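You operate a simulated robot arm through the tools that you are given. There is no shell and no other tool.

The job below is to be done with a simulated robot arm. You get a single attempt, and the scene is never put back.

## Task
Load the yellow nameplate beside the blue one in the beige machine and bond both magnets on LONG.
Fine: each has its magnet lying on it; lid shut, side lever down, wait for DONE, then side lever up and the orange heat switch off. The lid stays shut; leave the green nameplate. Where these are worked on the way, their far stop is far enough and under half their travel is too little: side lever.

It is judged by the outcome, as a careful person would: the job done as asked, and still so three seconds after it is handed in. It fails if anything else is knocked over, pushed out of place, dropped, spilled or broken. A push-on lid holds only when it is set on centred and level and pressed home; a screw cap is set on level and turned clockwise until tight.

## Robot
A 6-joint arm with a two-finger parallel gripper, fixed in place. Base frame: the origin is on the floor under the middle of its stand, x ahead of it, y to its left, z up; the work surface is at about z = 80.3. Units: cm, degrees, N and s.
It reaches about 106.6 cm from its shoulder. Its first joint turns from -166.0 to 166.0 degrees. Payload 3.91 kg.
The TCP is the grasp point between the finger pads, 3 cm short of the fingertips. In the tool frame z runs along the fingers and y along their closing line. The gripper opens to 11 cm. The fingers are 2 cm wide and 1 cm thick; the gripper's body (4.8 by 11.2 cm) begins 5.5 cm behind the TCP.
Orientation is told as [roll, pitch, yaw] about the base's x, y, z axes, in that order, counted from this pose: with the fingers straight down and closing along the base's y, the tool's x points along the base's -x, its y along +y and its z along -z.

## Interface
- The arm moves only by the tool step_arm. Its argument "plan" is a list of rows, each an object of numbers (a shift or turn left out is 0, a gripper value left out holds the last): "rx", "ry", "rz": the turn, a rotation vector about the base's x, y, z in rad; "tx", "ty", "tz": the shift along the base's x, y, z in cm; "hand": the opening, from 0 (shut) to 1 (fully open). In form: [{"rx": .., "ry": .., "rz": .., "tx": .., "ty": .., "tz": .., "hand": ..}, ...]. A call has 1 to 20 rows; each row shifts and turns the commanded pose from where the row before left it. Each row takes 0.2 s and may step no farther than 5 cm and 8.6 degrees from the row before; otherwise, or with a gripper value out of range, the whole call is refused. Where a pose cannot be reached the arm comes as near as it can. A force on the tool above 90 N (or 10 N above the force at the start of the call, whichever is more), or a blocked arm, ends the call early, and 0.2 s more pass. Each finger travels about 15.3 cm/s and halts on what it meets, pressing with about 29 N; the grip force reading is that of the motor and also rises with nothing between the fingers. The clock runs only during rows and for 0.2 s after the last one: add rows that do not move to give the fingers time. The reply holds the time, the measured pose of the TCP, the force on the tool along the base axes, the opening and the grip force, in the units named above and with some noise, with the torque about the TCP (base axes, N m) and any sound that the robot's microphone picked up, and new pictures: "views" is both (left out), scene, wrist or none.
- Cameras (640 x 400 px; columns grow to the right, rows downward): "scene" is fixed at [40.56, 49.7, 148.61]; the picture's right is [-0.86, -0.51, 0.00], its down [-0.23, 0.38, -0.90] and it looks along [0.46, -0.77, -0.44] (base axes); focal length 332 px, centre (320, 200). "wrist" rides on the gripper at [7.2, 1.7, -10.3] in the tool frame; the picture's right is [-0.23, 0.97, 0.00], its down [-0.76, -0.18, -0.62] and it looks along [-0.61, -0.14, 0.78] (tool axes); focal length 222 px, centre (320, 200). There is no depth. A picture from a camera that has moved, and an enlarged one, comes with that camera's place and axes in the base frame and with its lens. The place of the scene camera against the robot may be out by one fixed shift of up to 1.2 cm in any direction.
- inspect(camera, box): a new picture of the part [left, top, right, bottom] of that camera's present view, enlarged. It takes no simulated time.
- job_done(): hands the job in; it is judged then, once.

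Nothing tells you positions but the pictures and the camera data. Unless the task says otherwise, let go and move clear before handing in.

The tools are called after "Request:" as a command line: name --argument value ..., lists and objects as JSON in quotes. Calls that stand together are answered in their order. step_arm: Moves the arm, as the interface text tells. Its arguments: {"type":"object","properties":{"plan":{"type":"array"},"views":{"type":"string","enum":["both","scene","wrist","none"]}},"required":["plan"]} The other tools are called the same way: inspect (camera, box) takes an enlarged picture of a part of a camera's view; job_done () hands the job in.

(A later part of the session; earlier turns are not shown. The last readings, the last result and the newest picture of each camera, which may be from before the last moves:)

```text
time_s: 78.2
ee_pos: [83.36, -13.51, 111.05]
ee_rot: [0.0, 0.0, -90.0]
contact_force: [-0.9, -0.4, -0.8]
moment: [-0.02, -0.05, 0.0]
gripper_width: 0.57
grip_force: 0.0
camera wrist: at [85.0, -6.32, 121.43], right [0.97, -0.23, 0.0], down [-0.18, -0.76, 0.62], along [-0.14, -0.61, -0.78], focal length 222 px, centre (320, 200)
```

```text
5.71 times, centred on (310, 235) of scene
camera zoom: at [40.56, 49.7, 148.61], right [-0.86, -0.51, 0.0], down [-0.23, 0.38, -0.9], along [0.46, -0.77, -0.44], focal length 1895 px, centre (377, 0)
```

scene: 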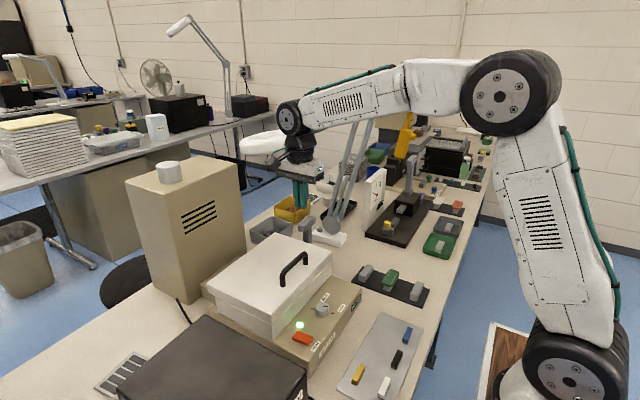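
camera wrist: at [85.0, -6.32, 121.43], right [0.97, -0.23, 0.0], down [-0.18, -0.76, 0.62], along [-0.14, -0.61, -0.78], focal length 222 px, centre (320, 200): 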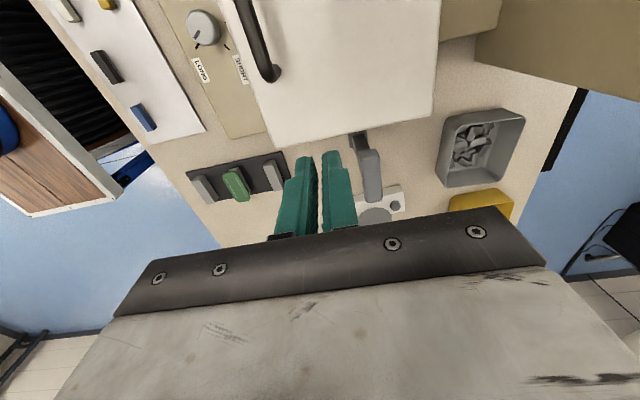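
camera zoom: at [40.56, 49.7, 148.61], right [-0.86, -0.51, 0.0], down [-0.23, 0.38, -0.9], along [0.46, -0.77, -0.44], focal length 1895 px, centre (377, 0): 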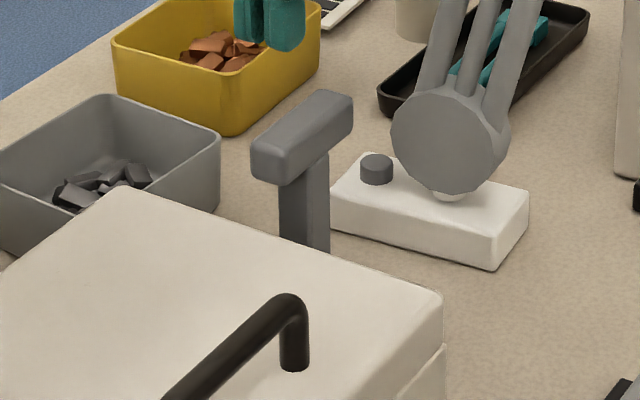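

The lever handle is at x≈86.7–89.1, y≈-18.8 to -26, top z≈98.5, pivoting at about (87.9, z84.5). I'll position closed fingers just behind (+x of) the handle.

Request:
step_arm --plan '[{"tx": 2.2, "ty": -2.5, "hand": 0}, {"tx": 2.2, "ty": -2.5}, {"tx": 2.2, "ty": -2.5}, {"tx": 2.0, "ty": -2.5}, {"tz": -3}, {"tz": -3}, {}]'

Request:
inspect --camera "wrist" --box '[230, 90, 400, 220]'

Request:
inspect --camera "scene" --box '[260, 170, 370, 270]'

```text
time_s: 79.8
ee_pos: [92.14, -23.53, 105.05]
ee_rot: [0.0, 0.0, -89.9]
contact_force: [-0.4, 0.1, 0.3]
moment: [-0.01, -0.01, 0.0]
gripper_width: 0.0
grip_force: 29.0
camera wrist: at [93.7, -16.41, 115.29], right [0.97, -0.23, 0.0], down [-0.18, -0.76, 0.62], along [-0.14, -0.61, -0.78], focal length 222 px, centre (320, 200)
```

scene: 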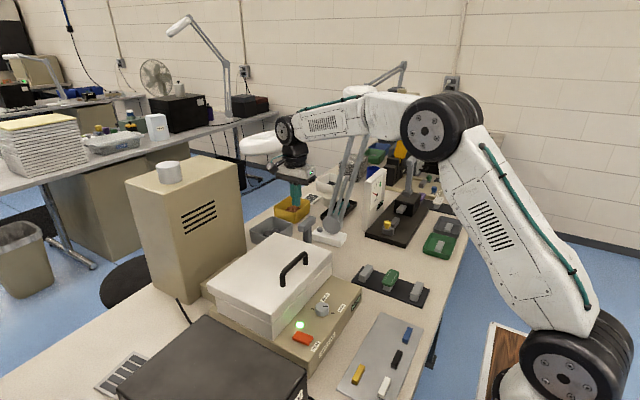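
wrist: 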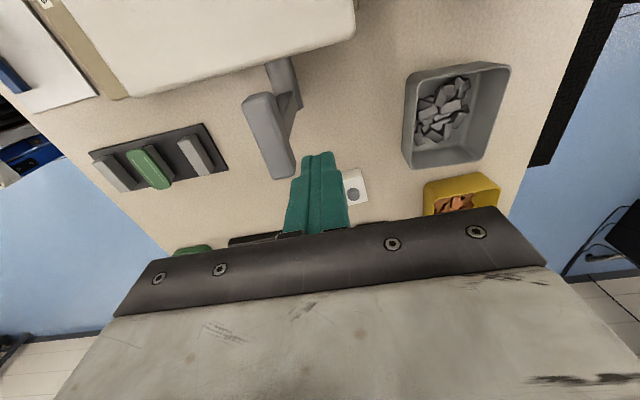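

```text
3.08 times, centred on (315, 155) of wrist
camera zoom: at [93.7, -16.41, 115.29], right [0.97, -0.23, 0.0], down [-0.18, -0.76, 0.62], along [-0.14, -0.61, -0.78], focal length 684 px, centre (335, 338)
```

zoom: 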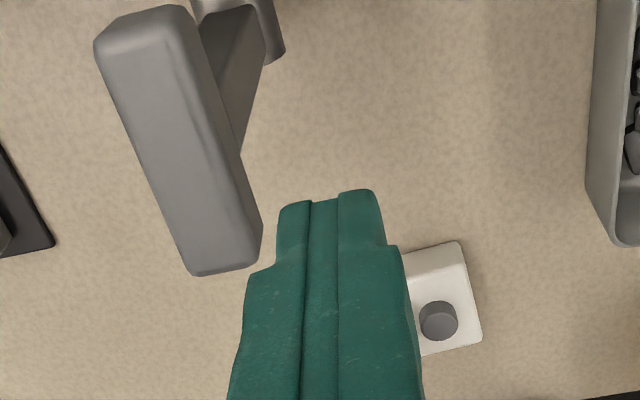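

```text
4.00 times, centred on (315, 220) of scene
camera zoom: at [40.56, 49.7, 148.61], right [-0.86, -0.51, 0.0], down [-0.23, 0.38, -0.9], along [0.46, -0.77, -0.44], focal length 1326 px, centre (340, 120)
```

zoom: 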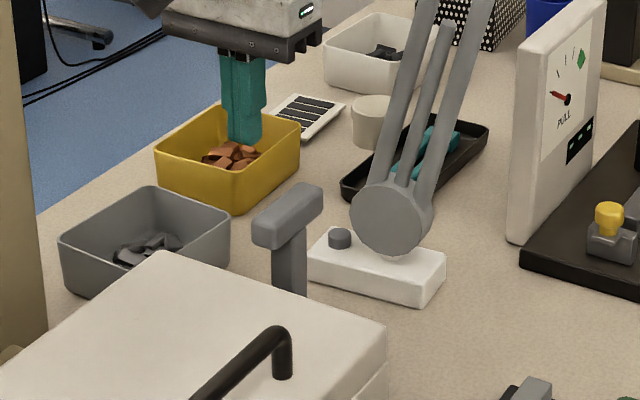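

Handle and finger positions confirmed with ~2 cm gap. Lowering the closed fingers behind the handle.

Request:
step_arm --plan '[{"tz": -2.5}, {"tz": -2.5}, {"tz": -2}, {"tz": -1}, {}]' --views "wrist"

Request:
inspect --camera "scene" --box '[260, 190, 350, 270]'

```text
time_s: 81.0
ee_pos: [92.12, -23.4, 97.08]
ee_rot: [0.0, 0.0, -90.1]
contact_force: [-0.9, 0.0, -0.8]
moment: [-0.01, 0.01, 0.0]
gripper_width: 0.0
grip_force: 28.8
camera wrist: at [93.71, -16.24, 107.29], right [0.97, -0.23, 0.0], down [-0.18, -0.76, 0.62], along [-0.14, -0.61, -0.78], focal length 222 px, centre (320, 200)
```

wrist: 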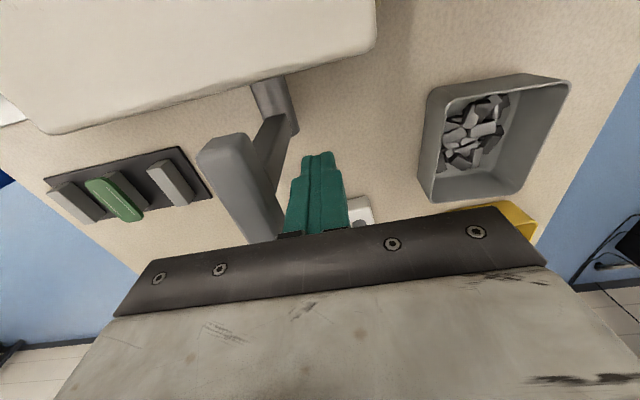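

```text
5.00 times, centred on (305, 230) of scene
camera zoom: at [40.56, 49.7, 148.61], right [-0.86, -0.51, 0.0], down [-0.23, 0.38, -0.9], along [0.46, -0.77, -0.44], focal length 1658 px, centre (395, 50)
```

zoom: 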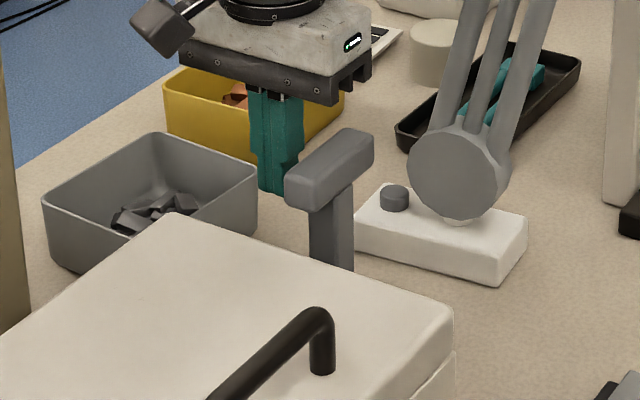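

Fingers are just behind the handle. Pushing gently toward -x to see whether the lever moves that way.

Request:
step_arm --plan '[{"tx": -0.5}, {"tx": -0.5}, {"tx": -0.5}, {"tx": -0.5}, {"tx": -0.5}, {"tx": -0.5}, {}]' --views "wrist"

Request:
inspect --camera "scene" --box '[260, 190, 350, 270]'

```text
time_s: 82.6
ee_pos: [89.17, -23.39, 96.99]
ee_rot: [0.0, 0.1, -90.0]
contact_force: [-0.3, 0.4, -0.1]
moment: [0.01, -0.01, 0.01]
gripper_width: 0.0
grip_force: 29.4
camera wrist: at [90.72, -16.34, 107.32], right [0.97, -0.23, 0.0], down [-0.18, -0.76, 0.62], along [-0.14, -0.61, -0.78], focal length 222 px, centre (320, 200)
```

wrist: 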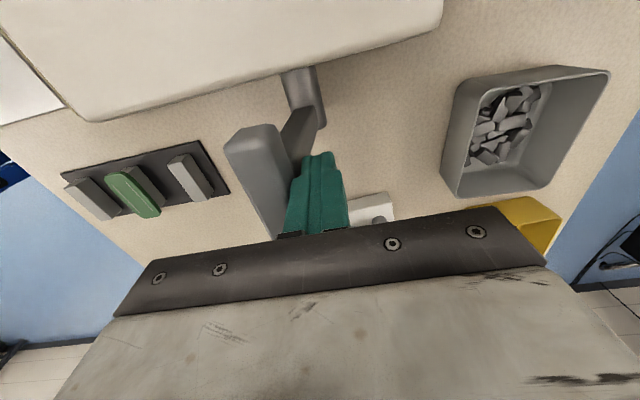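

```text
5.00 times, centred on (305, 230) of scene
camera zoom: at [40.56, 49.7, 148.61], right [-0.86, -0.51, 0.0], down [-0.23, 0.38, -0.9], along [0.46, -0.77, -0.44], focal length 1658 px, centre (395, 50)
```

zoom: 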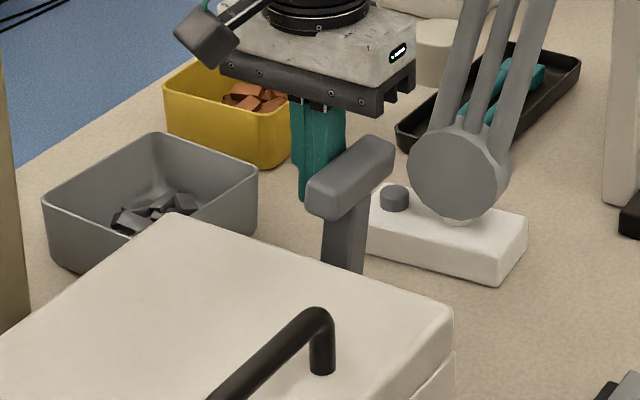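

The lever swings toward -x (forward/down) with almost no resistance. Continuing to push it along its arc.

Request:
step_arm --plan '[{"tx": -0.8}, {"tx": -0.9}, {"tx": -0.9}, {"tx": -0.9}, {"tx": -0.9, "tz": -0.1}, {"tx": -0.9, "tz": -0.2}, {"tx": -0.8, "tz": -0.4}, {"tx": -0.8, "tz": -0.5}, {}]' --views "wrist"

Request:
inspect --camera "scene" --box '[260, 190, 380, 290]'

```text
time_s: 84.6
ee_pos: [82.14, -23.44, 95.84]
ee_rot: [0.0, 0.0, -90.0]
contact_force: [0.8, -0.2, 0.6]
moment: [-0.04, 0.03, 0.05]
gripper_width: 0.0
grip_force: 28.7
camera wrist: at [83.76, -16.38, 106.22], right [0.97, -0.23, 0.0], down [-0.18, -0.76, 0.62], along [-0.14, -0.61, -0.78], focal length 222 px, centre (320, 200)
```

wrist: 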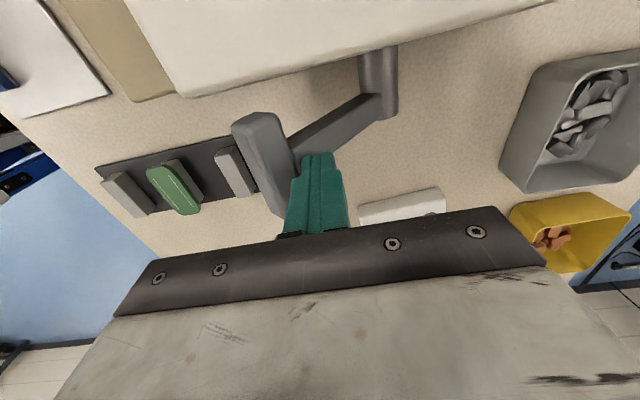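

```text
4.00 times, centred on (320, 240) of scene
camera zoom: at [40.56, 49.7, 148.61], right [-0.86, -0.51, 0.0], down [-0.23, 0.38, -0.9], along [0.46, -0.77, -0.44], focal length 1326 px, centre (320, 40)
```

zoom: 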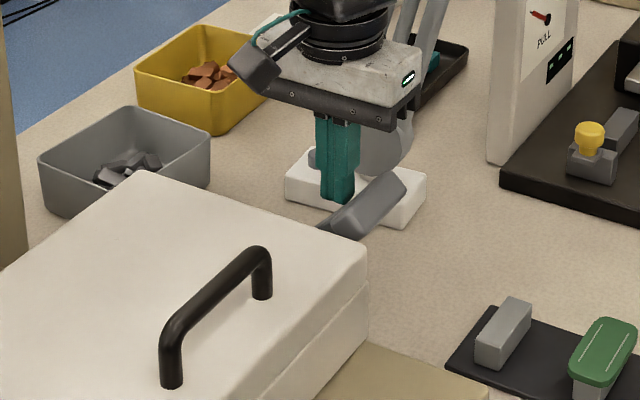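

Lever is about 40° down and still moving freely. Continuing along the arc.

Request:
step_arm --plan '[{"tx": -0.9, "tz": -0.5}, {"tx": -0.9, "tz": -0.6}, {"tx": -0.8, "tz": -0.7}, {"tx": -0.7, "tz": -0.8}, {}]' --views "wrist"

Request:
inspect --camera "scene" --box '[260, 190, 380, 290]'

```text
time_s: 85.8
ee_pos: [78.97, -23.55, 93.36]
ee_rot: [0.0, 0.1, -90.0]
contact_force: [9.1, -4.5, -6.4]
moment: [-0.06, -0.3, 0.05]
gripper_width: 0.0
grip_force: 29.3
camera wrist: at [80.53, -16.38, 103.65], right [0.97, -0.23, 0.0], down [-0.18, -0.76, 0.62], along [-0.14, -0.61, -0.78], focal length 222 px, centre (320, 200)
```

wrist: 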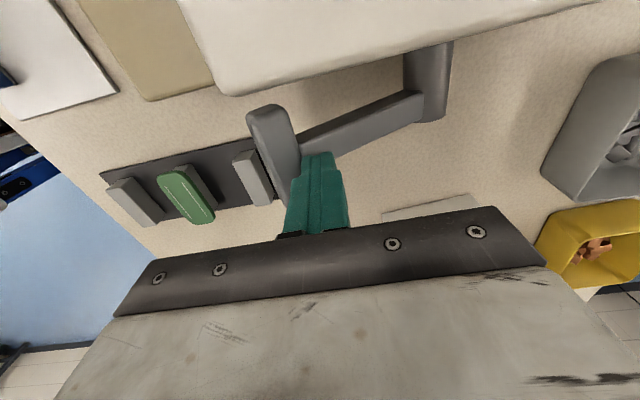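

```text
4.00 times, centred on (320, 240) of scene
camera zoom: at [40.56, 49.7, 148.61], right [-0.86, -0.51, 0.0], down [-0.23, 0.38, -0.9], along [0.46, -0.77, -0.44], focal length 1326 px, centre (320, 40)
```

zoom: 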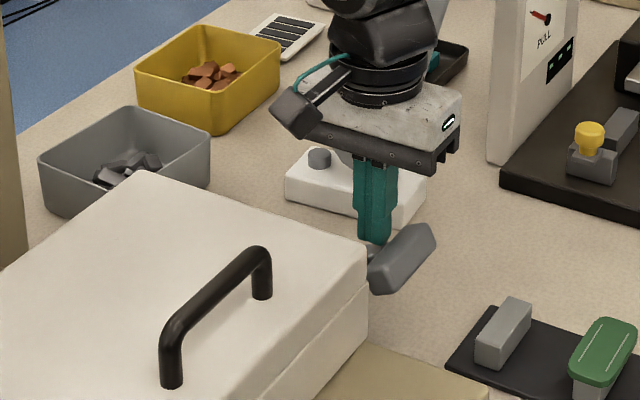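

The fingertips have wedged against the handle's inner side; the lever is at ~62°. I'll lift, shift over the handle's top side, and press it straight down.

Request:
step_arm --plan '[{"tx": 0.4, "tz": 0.8}, {"tz": 1.6}, {"tz": 1.6}, {"tx": -1.4}, {"tx": -1.4}, {}]' --views "wrist"

Request:
inspect --camera "scene" --box '[260, 190, 380, 290]'

Request:
inspect --camera "wrist" --box '[200, 60, 480, 240]'

```text
time_s: 87.2
ee_pos: [76.54, -23.65, 97.38]
ee_rot: [0.0, 0.1, -90.0]
contact_force: [-0.7, -0.1, -0.4]
moment: [-0.02, 0.03, 0.01]
gripper_width: 0.0
grip_force: 29.3
camera wrist: at [78.09, -16.54, 107.65], right [0.97, -0.23, 0.0], down [-0.18, -0.76, 0.62], along [-0.14, -0.61, -0.78], focal length 222 px, centre (320, 200)
```

wrist: 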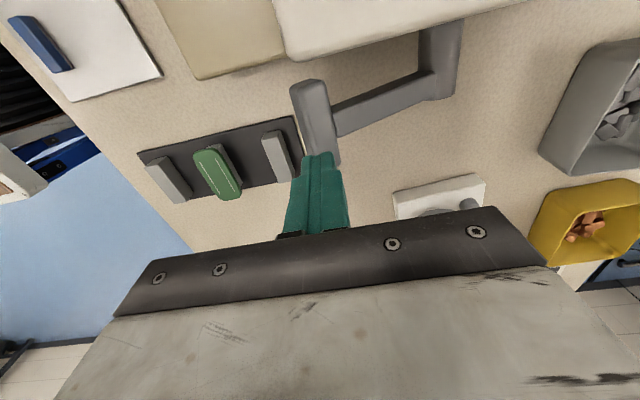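

```text
4.00 times, centred on (320, 240) of scene
camera zoom: at [40.56, 49.7, 148.61], right [-0.86, -0.51, 0.0], down [-0.23, 0.38, -0.9], along [0.46, -0.77, -0.44], focal length 1326 px, centre (320, 40)
```

zoom: 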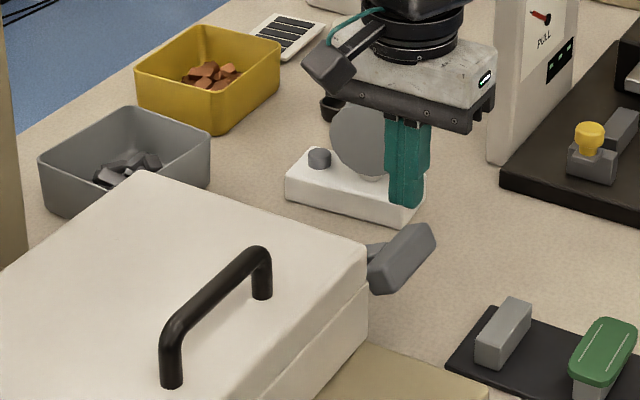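

```text
2.22 times, centred on (340, 150) of wrist
camera zoom: at [78.09, -16.54, 107.65], right [0.97, -0.23, 0.0], down [-0.18, -0.76, 0.62], along [-0.14, -0.61, -0.78], focal length 494 px, centre (276, 311)
```

zoom: 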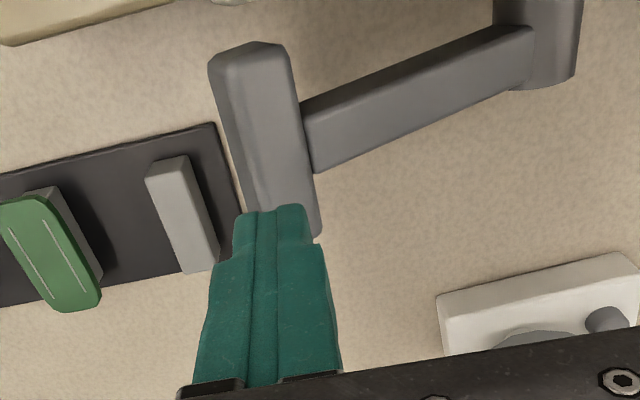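

The lever holds where left, and my fingertips are right above the handle. Pressing it down in small steps.

Request:
step_arm --plan '[{"tz": -1.2}, {"tz": -1.2}, {"tx": -0.1, "tz": -0.8}, {"tx": -0.1, "tz": -0.8}, {"tx": -0.1, "tz": -0.8}, {"tx": -0.1, "tz": -0.8}, {}]' --views "wrist"

Request:
inspect --camera "scene" --box '[260, 190, 380, 290]'

```text
time_s: 88.3
ee_pos: [76.35, -23.41, 93.96]
ee_rot: [0.8, -0.2, -90.1]
contact_force: [-25.1, 9.8, 46.3]
moment: [0.72, 1.1, 0.14]
gripper_width: 0.0
grip_force: 28.5
stopped in row 5: the force on the tool passed its limit at 101 N (the readings are from after the stop); the commanded pose is now the measured one
camera wrist: at [77.81, -16.28, 104.3], right [0.97, -0.23, 0.01], down [-0.19, -0.76, 0.62], along [-0.13, -0.61, -0.78], focal length 222 px, centre (320, 200)
```

wrist: 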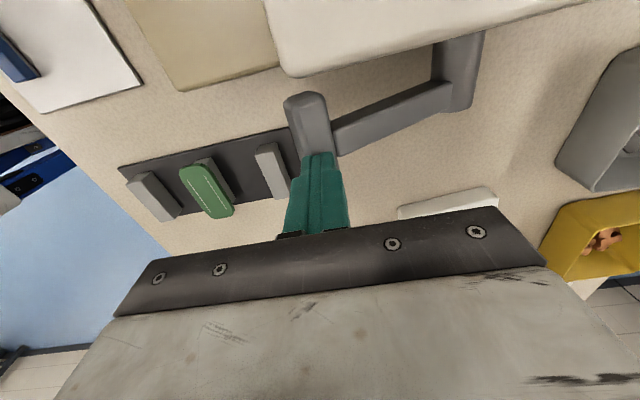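

```text
4.00 times, centred on (320, 240) of scene
camera zoom: at [40.56, 49.7, 148.61], right [-0.86, -0.51, 0.0], down [-0.23, 0.38, -0.9], along [0.46, -0.77, -0.44], focal length 1326 px, centre (320, 40)
```

zoom: 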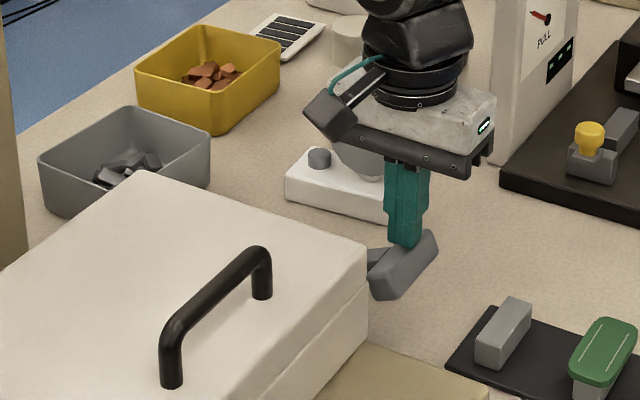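

The lever hit a firm stop (over 100 N). I'll check the display and the lever state.

Request:
step_arm --plan '[{"tz": 0.6}, {"tz": 1}, {"tz": 1.5}, {}]' --views "both"

Request:
inspect --camera "scene" --box '[270, 240, 380, 350]'

Request:
inspect --camera "scene" --box '[320, 280, 370, 330]'

```text
time_s: 89.3
ee_pos: [76.66, -23.49, 96.64]
ee_rot: [0.6, -0.3, -90.0]
contact_force: [-0.2, -0.8, 0.6]
moment: [-0.01, -0.01, 0.0]
gripper_width: 0.0
grip_force: 29.1
camera wrist: at [78.05, -16.37, 107.06], right [0.97, -0.23, 0.01], down [-0.18, -0.76, 0.62], along [-0.13, -0.61, -0.78], focal length 222 px, centre (320, 200)
```

scene: 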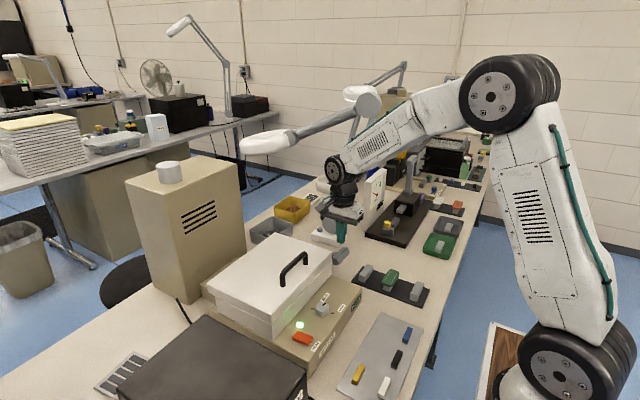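
wrist: 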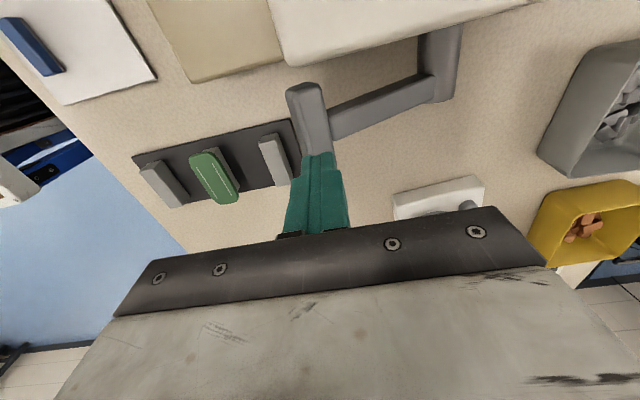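

```text
3.64 times, centred on (325, 295) of scene
camera zoom: at [40.56, 49.7, 148.61], right [-0.86, -0.51, 0.0], down [-0.23, 0.38, -0.9], along [0.46, -0.77, -0.44], focal length 1206 px, centre (302, -146)
```

zoom: 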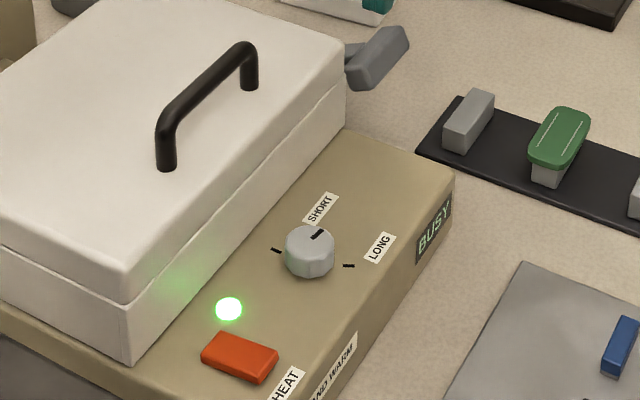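

```text
8.00 times, centred on (345, 305) of scene
camera zoom: at [40.56, 49.7, 148.61], right [-0.86, -0.51, 0.0], down [-0.23, 0.38, -0.9], along [0.46, -0.77, -0.44], focal length 2652 px, centre (120, -640)
```

zoom: 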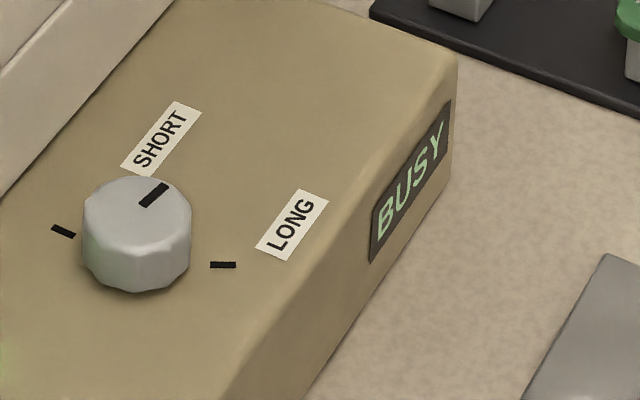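

The display shows BUSY, and the knob is visibly running down like a timer. I'll hold still and wait for DONE.

Request:
step_arm --plan '[{}, {}, {}, {}, {}, {}, {}, {}, {}, {}]' --views "none"

Request:
inspect --camera "scene" --box '[320, 280, 370, 330]'

```text
time_s: 91.5
ee_pos: [76.53, -23.58, 96.78]
ee_rot: [0.7, -0.2, -90.0]
contact_force: [0.8, -0.2, 0.4]
moment: [-0.03, 0.02, 0.01]
gripper_width: 0.0
grip_force: 28.7
```

```text
8.00 times, centred on (345, 305) of scene
camera zoom: at [40.56, 49.7, 148.61], right [-0.86, -0.51, 0.0], down [-0.23, 0.38, -0.9], along [0.46, -0.77, -0.44], focal length 2652 px, centre (120, -640)
```

zoom: 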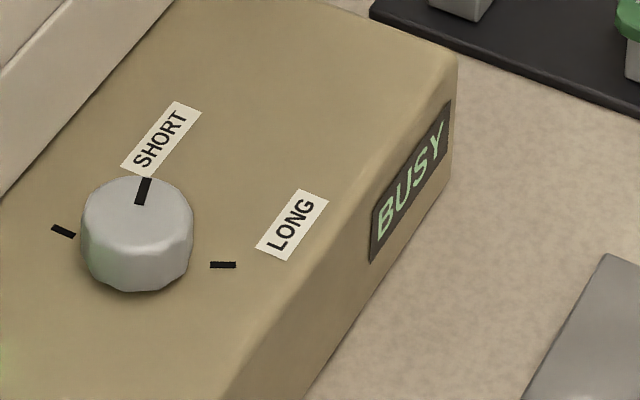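

The timer knob is winding down as expected. Still BUSY; waiting further.

Request:
step_arm --plan '[{}, {}, {}, {}, {}, {}, {}, {}, {}, {}, {}, {}, {}, {}, {}]' --views "none"

Request:
inspect --camera "scene" --box '[320, 280, 370, 330]'

```text
time_s: 94.8
ee_pos: [76.55, -23.43, 96.74]
ee_rot: [0.7, -0.4, -90.1]
contact_force: [-0.1, -0.2, 0.2]
moment: [0.0, 0.02, 0.02]
gripper_width: 0.01
grip_force: 28.9
```

```text
8.00 times, centred on (345, 305) of scene
camera zoom: at [40.56, 49.7, 148.61], right [-0.86, -0.51, 0.0], down [-0.23, 0.38, -0.9], along [0.46, -0.77, -0.44], focal length 2652 px, centre (120, -640)
```

zoom: 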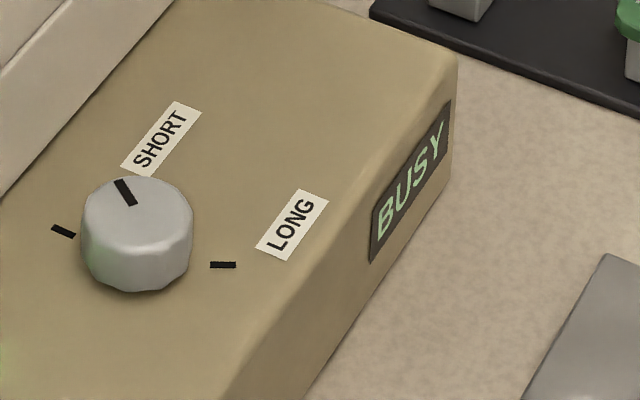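

Still BUSY with the knob nearing zero. Waiting more.

Request:
step_arm --plan '[{}, {}, {}, {}, {}, {}, {}, {}, {}, {}, {}, {}, {}, {}, {}]' --views "none"

Request:
inspect --camera "scene" --box '[320, 280, 370, 330]'

```text
time_s: 98.0
ee_pos: [76.56, -23.46, 96.73]
ee_rot: [0.7, -0.3, -90.0]
contact_force: [0.4, 0.0, -0.2]
moment: [0.03, 0.02, 0.0]
gripper_width: 0.01
grip_force: 29.2
```

```text
8.00 times, centred on (345, 305) of scene
camera zoom: at [40.56, 49.7, 148.61], right [-0.86, -0.51, 0.0], down [-0.23, 0.38, -0.9], along [0.46, -0.77, -0.44], focal length 2652 px, centre (120, -640)
```

zoom: 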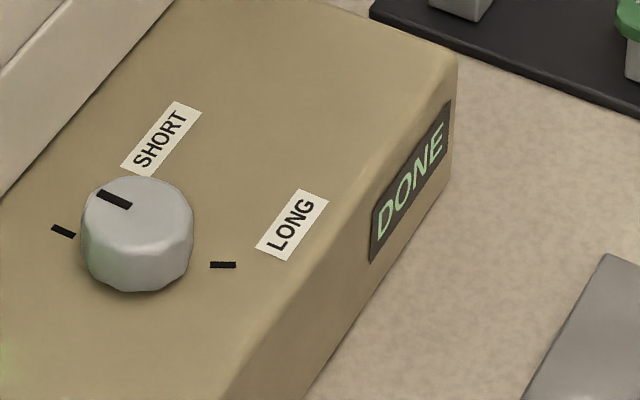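

DONE is displayed. Now I raise the lever: I'll move in front of it, pitch the closed fingers 45° forward, and come under the handle.

Request:
step_arm --plan '[{"tx": -2.8, "tz": 0.5}, {"tx": -2.8}, {"tx": -2.8}, {"ry": -0.146}, {"ry": -0.146}, {"ry": -0.146}, {"ry": -0.146}, {"ry": -0.146}, {"ry": -0.055}, {}]'

Request:
inspect --camera "scene" --box '[280, 200, 430, 330]'

```text
time_s: 100.2
ee_pos: [68.11, -23.53, 97.23]
ee_rot: [45.7, -0.2, -90.2]
contact_force: [0.7, -1.3, 0.0]
moment: [0.0, -0.02, 0.0]
gripper_width: 0.0
grip_force: 29.1
camera wrist: at [61.81, -16.39, 105.57], right [0.68, -0.23, 0.7], down [-0.57, -0.76, 0.31], along [0.46, -0.61, -0.65], focal length 222 px, centre (320, 200)
```

scene: 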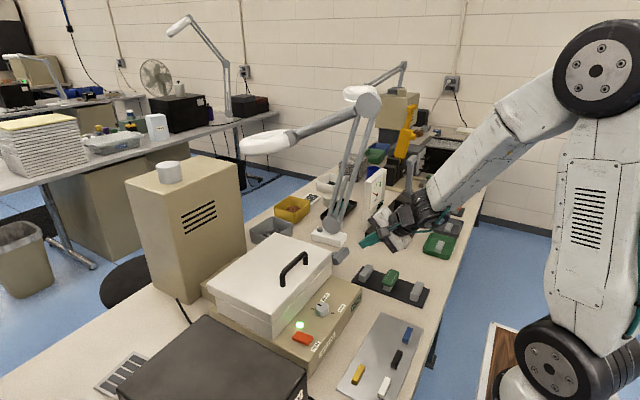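
wrist: 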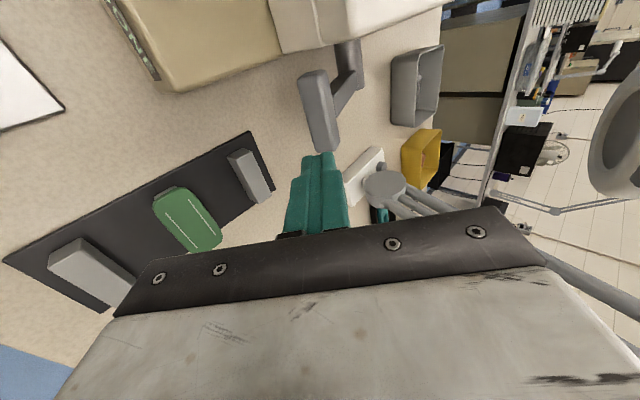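

```text
3.08 times, centred on (355, 265) of scene
camera zoom: at [40.56, 49.7, 148.61], right [-0.86, -0.51, 0.0], down [-0.23, 0.38, -0.9], along [0.46, -0.77, -0.44], focal length 1020 px, centre (212, 0)
```

zoom: 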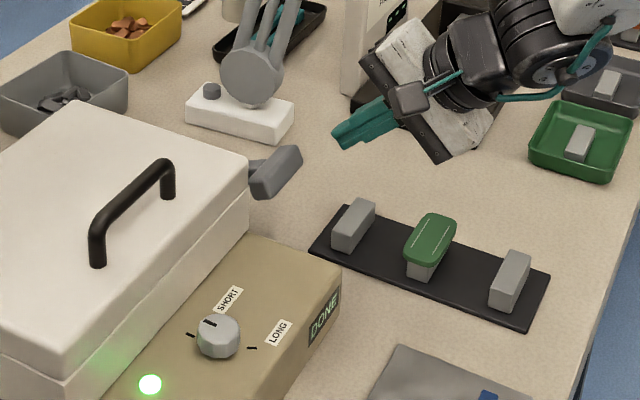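

The lever handle is at ≈(76.1, z90). Lowering in front of it and approaching its underside.

Request:
step_arm --plan '[{"tz": -2.5}, {"tz": -2.5}, {"tz": -2.3}, {"tz": -1.9}, {"tx": 1.2}, {"tx": 1.0}, {}]'

Request:
inspect --camera "scene" --box '[300, 220, 410, 310]'

Request:
inspect --camera "wrist" --box '[220, 30, 420, 240]'

```text
time_s: 101.8
ee_pos: [70.39, -23.52, 87.9]
ee_rot: [45.7, -0.3, -90.2]
contact_force: [0.7, 0.2, 0.0]
moment: [0.01, 0.01, -0.02]
gripper_width: 0.0
grip_force: 28.6
camera wrist: at [64.05, -16.37, 96.29], right [0.68, -0.23, 0.7], down [-0.57, -0.76, 0.31], along [0.46, -0.61, -0.65], focal length 222 px, centre (320, 200)
```

scene: 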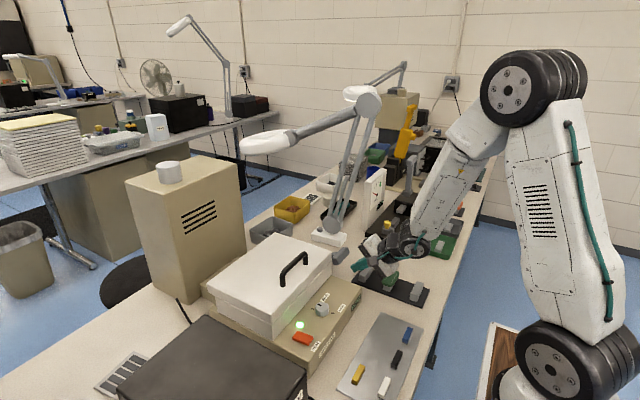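
wrist: 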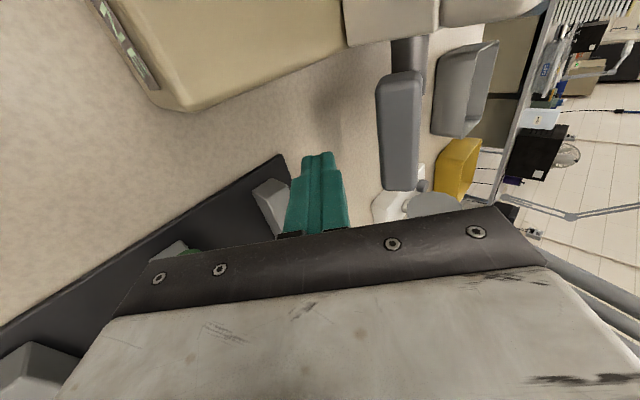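

```text
4.44 times, centred on (355, 265) of scene
camera zoom: at [40.56, 49.7, 148.61], right [-0.86, -0.51, 0.0], down [-0.23, 0.38, -0.9], along [0.46, -0.77, -0.44], focal length 1474 px, centre (164, -89)
```

zoom: 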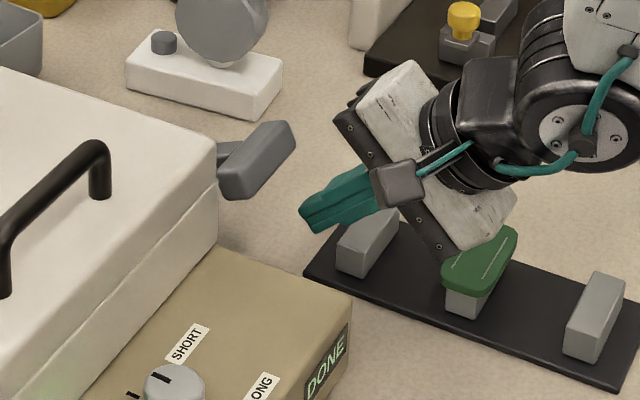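

```text
1.90 times, centred on (320, 135) of wrist
camera zoom: at [64.05, -16.37, 96.29], right [0.68, -0.23, 0.7], down [-0.57, -0.76, 0.31], along [0.46, -0.61, -0.65], focal length 423 px, centre (320, 324)
```

zoom: 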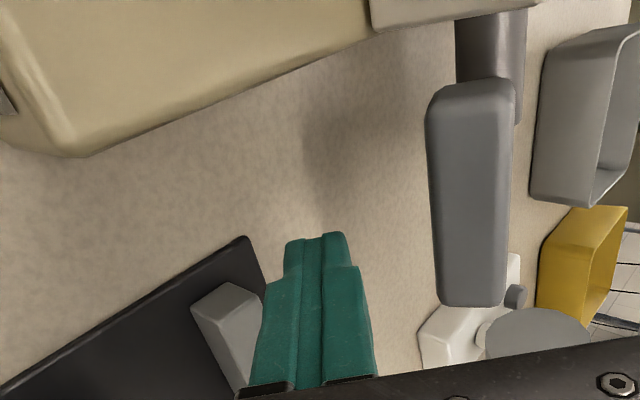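

The fingertips are lined up low in front of the handle. Sliding under it, then lifting along its arc.

Request:
step_arm --plan '[{"tx": 1.2}, {"tx": 1.2}, {"tx": 1.0}, {"tx": 0.3, "tz": 0.7}, {"tx": 0.4, "tz": 0.9}, {"tx": 0.5, "tz": 0.9}, {"tx": 0.6, "tz": 0.9}, {}]'

Request:
inspect --camera "scene" --box '[300, 210, 400, 290]'

Request:
inspect --camera "wrist" --box '[220, 60, 440, 240]'

```text
time_s: 103.5
ee_pos: [75.72, -23.56, 91.51]
ee_rot: [45.7, -0.2, -90.1]
contact_force: [-1.1, -1.1, 0.0]
moment: [-0.01, -0.02, -0.02]
gripper_width: 0.0
grip_force: 29.4
camera wrist: at [69.38, -16.39, 99.84], right [0.68, -0.23, 0.7], down [-0.57, -0.76, 0.31], along [0.46, -0.61, -0.65], focal length 222 px, centre (320, 200)
```

scene: 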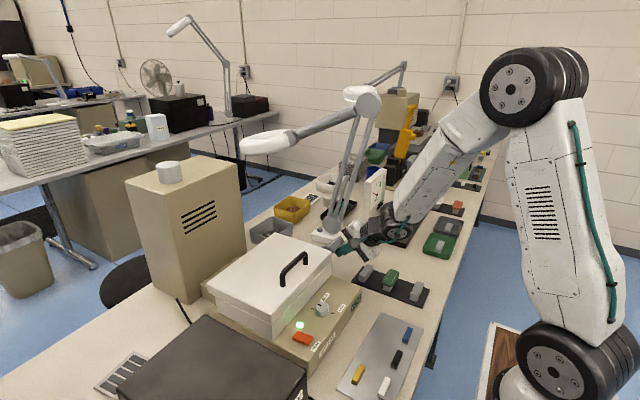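
wrist: 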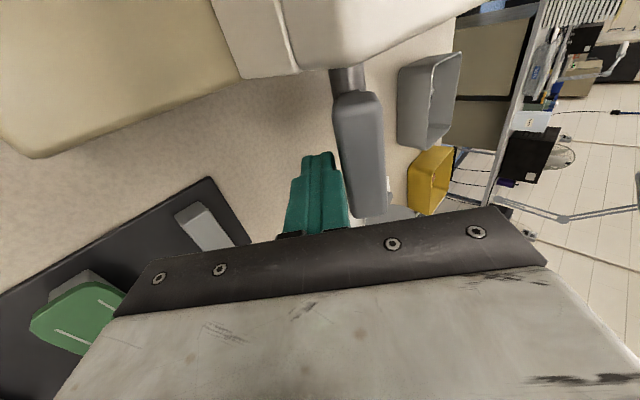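

```text
5.00 times, centred on (350, 250) of scene
camera zoom: at [40.56, 49.7, 148.61], right [-0.86, -0.51, 0.0], down [-0.23, 0.38, -0.9], along [0.46, -0.77, -0.44], focal length 1658 px, centre (170, -50)
```

zoom: 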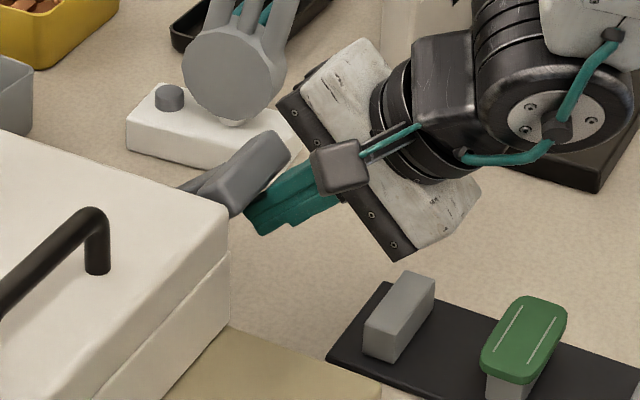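

```text
2.22 times, centred on (330, 150) of wrist
camera zoom: at [69.38, -16.39, 99.84], right [0.68, -0.23, 0.7], down [-0.57, -0.76, 0.31], along [0.46, -0.61, -0.65], focal length 494 px, centre (298, 311)
```

zoom: 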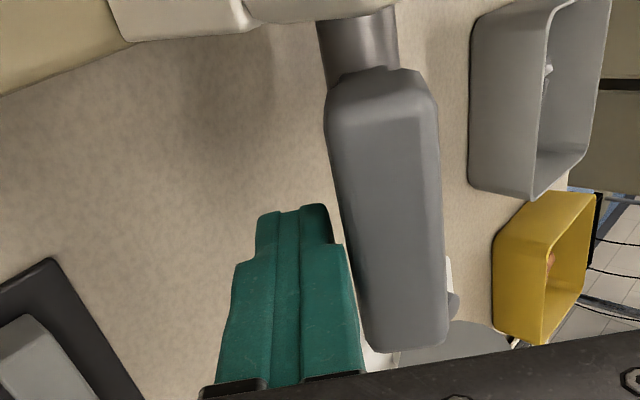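

The lever is rising smoothly (now ~48°). Continuing to lift it along the arc.

Request:
step_arm --plan '[{"tx": 0.7, "tz": 0.9}, {"tx": 0.8, "tz": 0.8}, {"tx": 0.8, "tz": 0.8}, {"tx": 0.9, "tz": 0.65}, {"tx": 1.0, "tz": 0.6}, {"tx": 1.0, "tz": 0.55}, {}]'

Request:
inspect --camera "scene" --box '[280, 190, 380, 270]'

Request:
inspect --camera "wrist" --box '[220, 60, 440, 240]'

```text
time_s: 105.2
ee_pos: [80.94, -23.45, 95.76]
ee_rot: [45.7, -0.1, -90.2]
contact_force: [-1.0, 0.4, -0.4]
moment: [0.01, 0.03, 0.02]
gripper_width: 0.0
grip_force: 29.1
camera wrist: at [74.53, -16.31, 104.2], right [0.68, -0.23, 0.7], down [-0.57, -0.76, 0.31], along [0.46, -0.61, -0.65], focal length 222 px, centre (320, 200)
```

scene: 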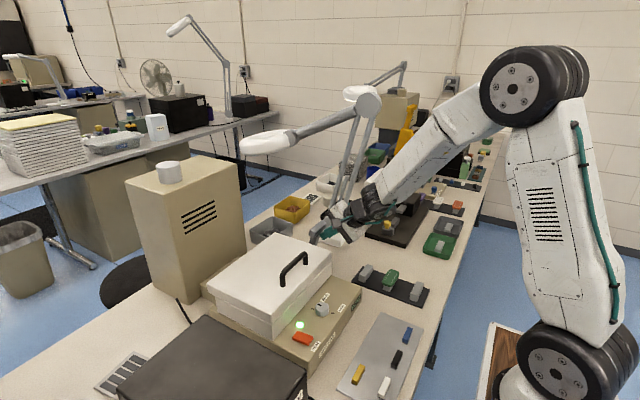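
wrist: 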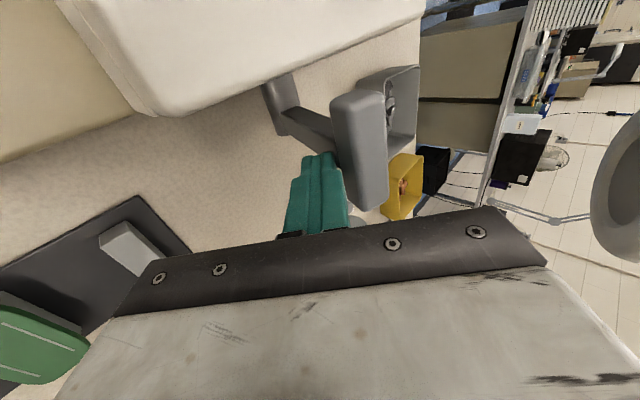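

```text
5.00 times, centred on (330, 230) of scene
camera zoom: at [40.56, 49.7, 148.61], right [-0.86, -0.51, 0.0], down [-0.23, 0.38, -0.9], along [0.46, -0.77, -0.44], focal length 1658 px, centre (270, 50)
```

zoom: 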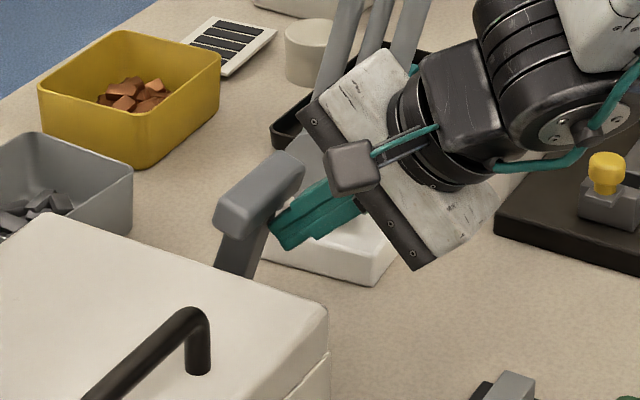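

```text
2.22 times, centred on (330, 150) of wrist
camera zoom: at [74.53, -16.31, 104.2], right [0.68, -0.23, 0.7], down [-0.57, -0.76, 0.31], along [0.46, -0.61, -0.65], focal length 494 px, centre (298, 311)
```

zoom: 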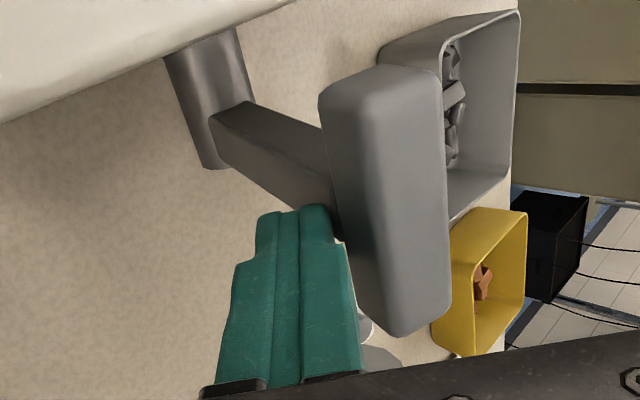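

Lever is now about 17° from vertical. Pushing the last bit to the upper stop, watching the force.

Request:
step_arm --plan '[{"tx": 0.9, "tz": 0.3}, {"tx": 0.9, "tz": 0.2}, {"tx": 0.8, "tz": 0.1}, {"tx": 0.6}, {"tx": 0.5}, {"tx": 0.4}, {}]' --views "none"

Request:
inspect --camera "scene" --box '[280, 190, 380, 270]'

```text
time_s: 106.8
ee_pos: [84.27, -23.46, 96.15]
ee_rot: [45.3, -0.3, -90.5]
contact_force: [-67.8, 0.5, 32.7]
moment: [0.05, 0.07, 0.14]
gripper_width: 0.0
grip_force: 29.0
stopped in row 7: the force on the tool passed its limit at 91 N (the readings are from after the stop); the commanded pose is now the measured one
```

```text
5.00 times, centred on (330, 230) of scene
camera zoom: at [40.56, 49.7, 148.61], right [-0.86, -0.51, 0.0], down [-0.23, 0.38, -0.9], along [0.46, -0.77, -0.44], focal length 1658 px, centre (270, 50)
```

zoom: 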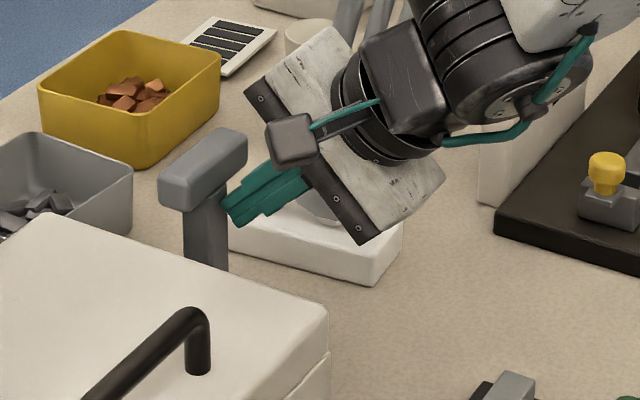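

The lever is back upright at its stop. Backing the hand away, going vertical again, and checking the display and heat switch.

Request:
step_arm --plan '[{"tx": -1.5}, {"tx": -2.5, "tz": 1}, {"tx": -2.5, "tz": 3}, {"tz": 3, "ry": 0.146}, {"tz": 3, "ry": 0.146}, {"ty": 2, "ry": 0.146}, {"ty": 3, "ry": 0.146}, {"ty": 3, "ry": 0.146}, {"ty": 3, "ry": 0.061}, {}]'

Request:
inspect --camera "scene" --box '[280, 270, 370, 370]'

Request:
inspect --camera "scene" --box '[240, 190, 360, 300]'

```text
time_s: 109.0
ee_pos: [78.01, -12.39, 106.01]
ee_rot: [-0.3, -0.3, -90.1]
contact_force: [-0.7, -0.5, -0.5]
moment: [0.01, 0.01, 0.03]
gripper_width: 0.02
grip_force: 28.6
camera wrist: at [79.64, -5.3, 116.35], right [0.97, -0.23, 0.0], down [-0.18, -0.76, 0.63], along [-0.14, -0.61, -0.78], focal length 222 px, centre (320, 200)
```

scene: 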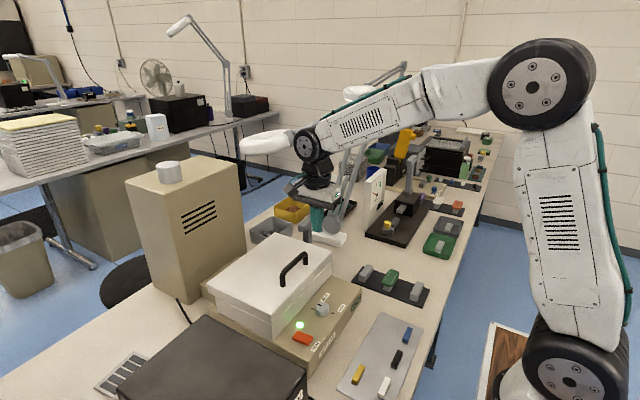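
wrist: 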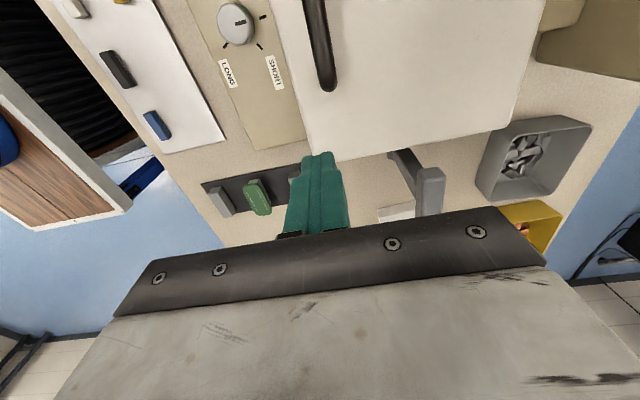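

```text
4.00 times, centred on (325, 320) of scene
camera zoom: at [40.56, 49.7, 148.61], right [-0.86, -0.51, 0.0], down [-0.23, 0.38, -0.9], along [0.46, -0.77, -0.44], focal length 1326 px, centre (300, -280)
```

zoom: 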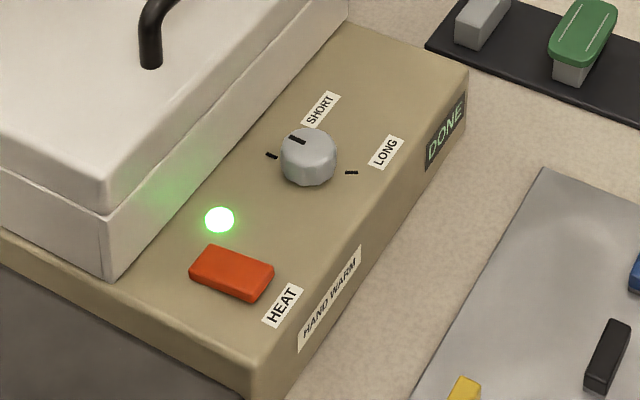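

```text
3.64 times, centred on (300, 245) of scene
camera zoom: at [40.56, 49.7, 148.61], right [-0.86, -0.51, 0.0], down [-0.23, 0.38, -0.9], along [0.46, -0.77, -0.44], focal length 1206 px, centre (393, 36)
```

zoom: 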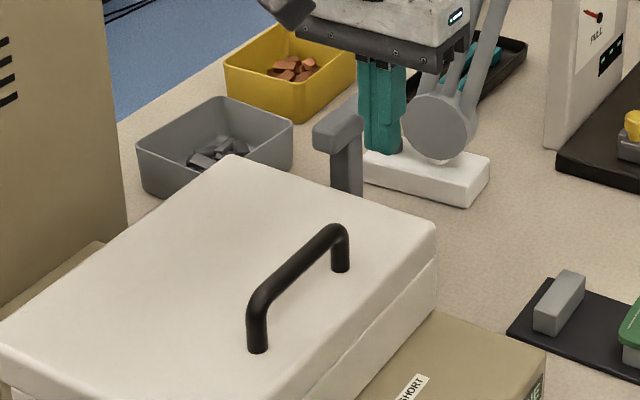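

Lever is up, lid shut, display DONE. Now the heat switch: rotating to yaw 0 and moving to view it closely.

Request:
step_arm --plan '[{"rz": 0.1428, "tx": -1.27, "ty": 1.54}, {"rz": 0.1428, "tx": -1.27, "ty": 1.54}, {"rz": 0.1428, "tx": -1.27, "ty": 1.54}, {"rz": 0.1428, "tx": -1.27, "ty": 1.54}, {"rz": 0.1428, "tx": -1.27, "ty": 1.54}, {"rz": 0.1428, "tx": -1.27, "ty": 1.54}, {"rz": 0.1428, "tx": -1.27, "ty": 1.54}, {"rz": 0.1428, "tx": -1.27, "ty": 1.54}, {"rz": 0.1428, "tx": -1.27, "ty": 1.54}, {"rz": 0.1428, "tx": -1.27, "ty": 1.54}, {"rz": 0.1428, "tx": -1.27, "ty": 1.54}, {}]'

Request:
inspect --camera "wrist" --box '[240, 80, 400, 210]'

```text
time_s: 111.6
ee_pos: [64.25, 4.29, 106.05]
ee_rot: [-0.1, -0.3, 0.0]
contact_force: [0.2, -0.5, -0.3]
moment: [-0.02, -0.02, 0.0]
gripper_width: 0.02
grip_force: 29.4
camera wrist: at [56.78, 6.0, 116.31], right [0.23, 0.97, 0.0], down [0.76, -0.18, 0.63], along [0.61, -0.14, -0.78], focal length 222 px, centre (320, 200)
```

scene: 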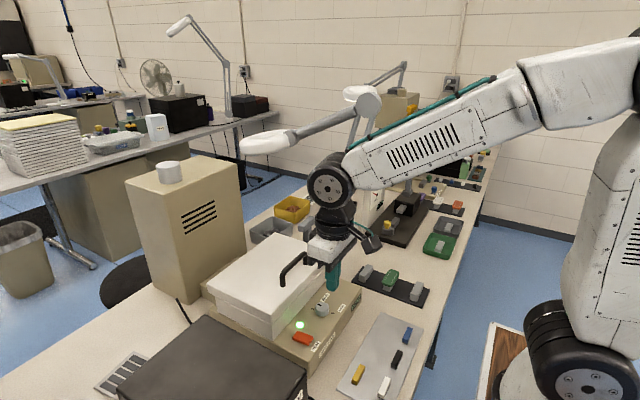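
wrist: 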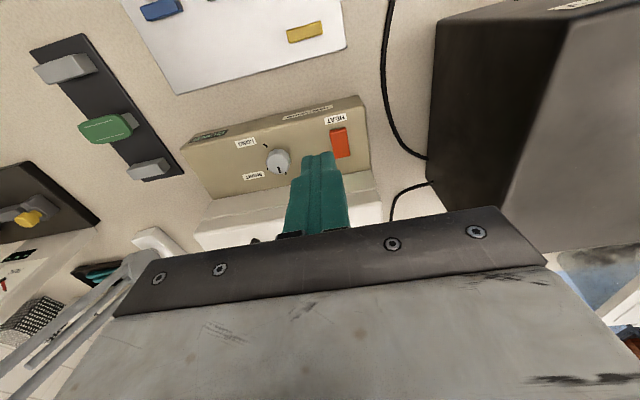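

```text
3.08 times, centred on (320, 145) of wrist
camera zoom: at [56.78, 6.0, 116.31], right [0.23, 0.97, 0.0], down [0.76, -0.18, 0.63], along [0.61, -0.14, -0.78], focal length 684 px, centre (320, 369)
```

zoom: 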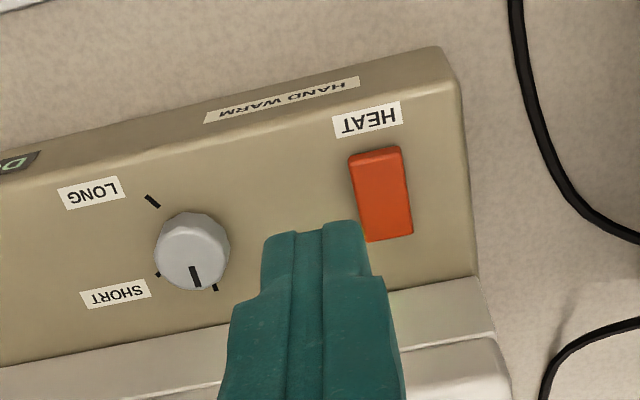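

Zooming in on the rocker to judge which side is pressed.

Request:
inspect --camera "scene" --box '[285, 320, 325, 350]'

Request:
inspect --camera "wrist" --box '[320, 110, 360, 170]'

```text
13.33 times, centred on (305, 335) of scene
camera zoom: at [40.56, 49.7, 148.61], right [-0.86, -0.51, 0.0], down [-0.23, 0.38, -0.9], along [0.46, -0.77, -0.44], focal length 4421 px, centre (520, -1600)
```

zoom: 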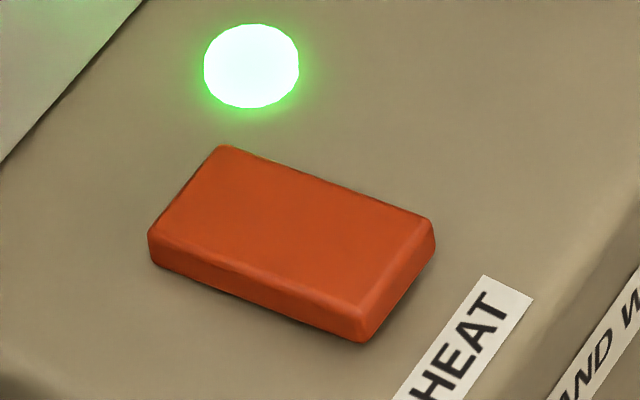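

```text
6.67 times, centred on (340, 140) of wrist
camera zoom: at [56.78, 6.0, 116.31], right [0.23, 0.97, 0.0], down [0.76, -0.18, 0.63], along [0.61, -0.14, -0.78], focal length 1481 px, centre (187, 600)
```

zoom: 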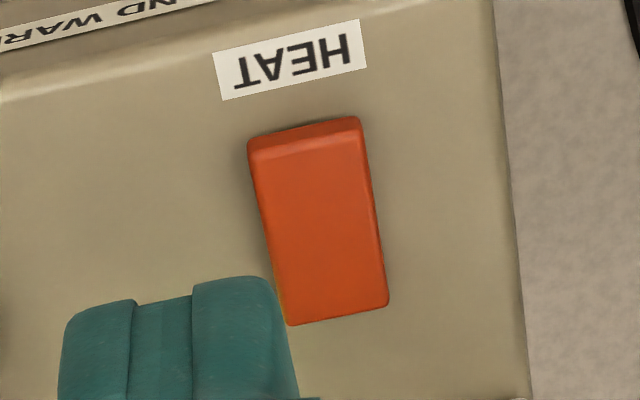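

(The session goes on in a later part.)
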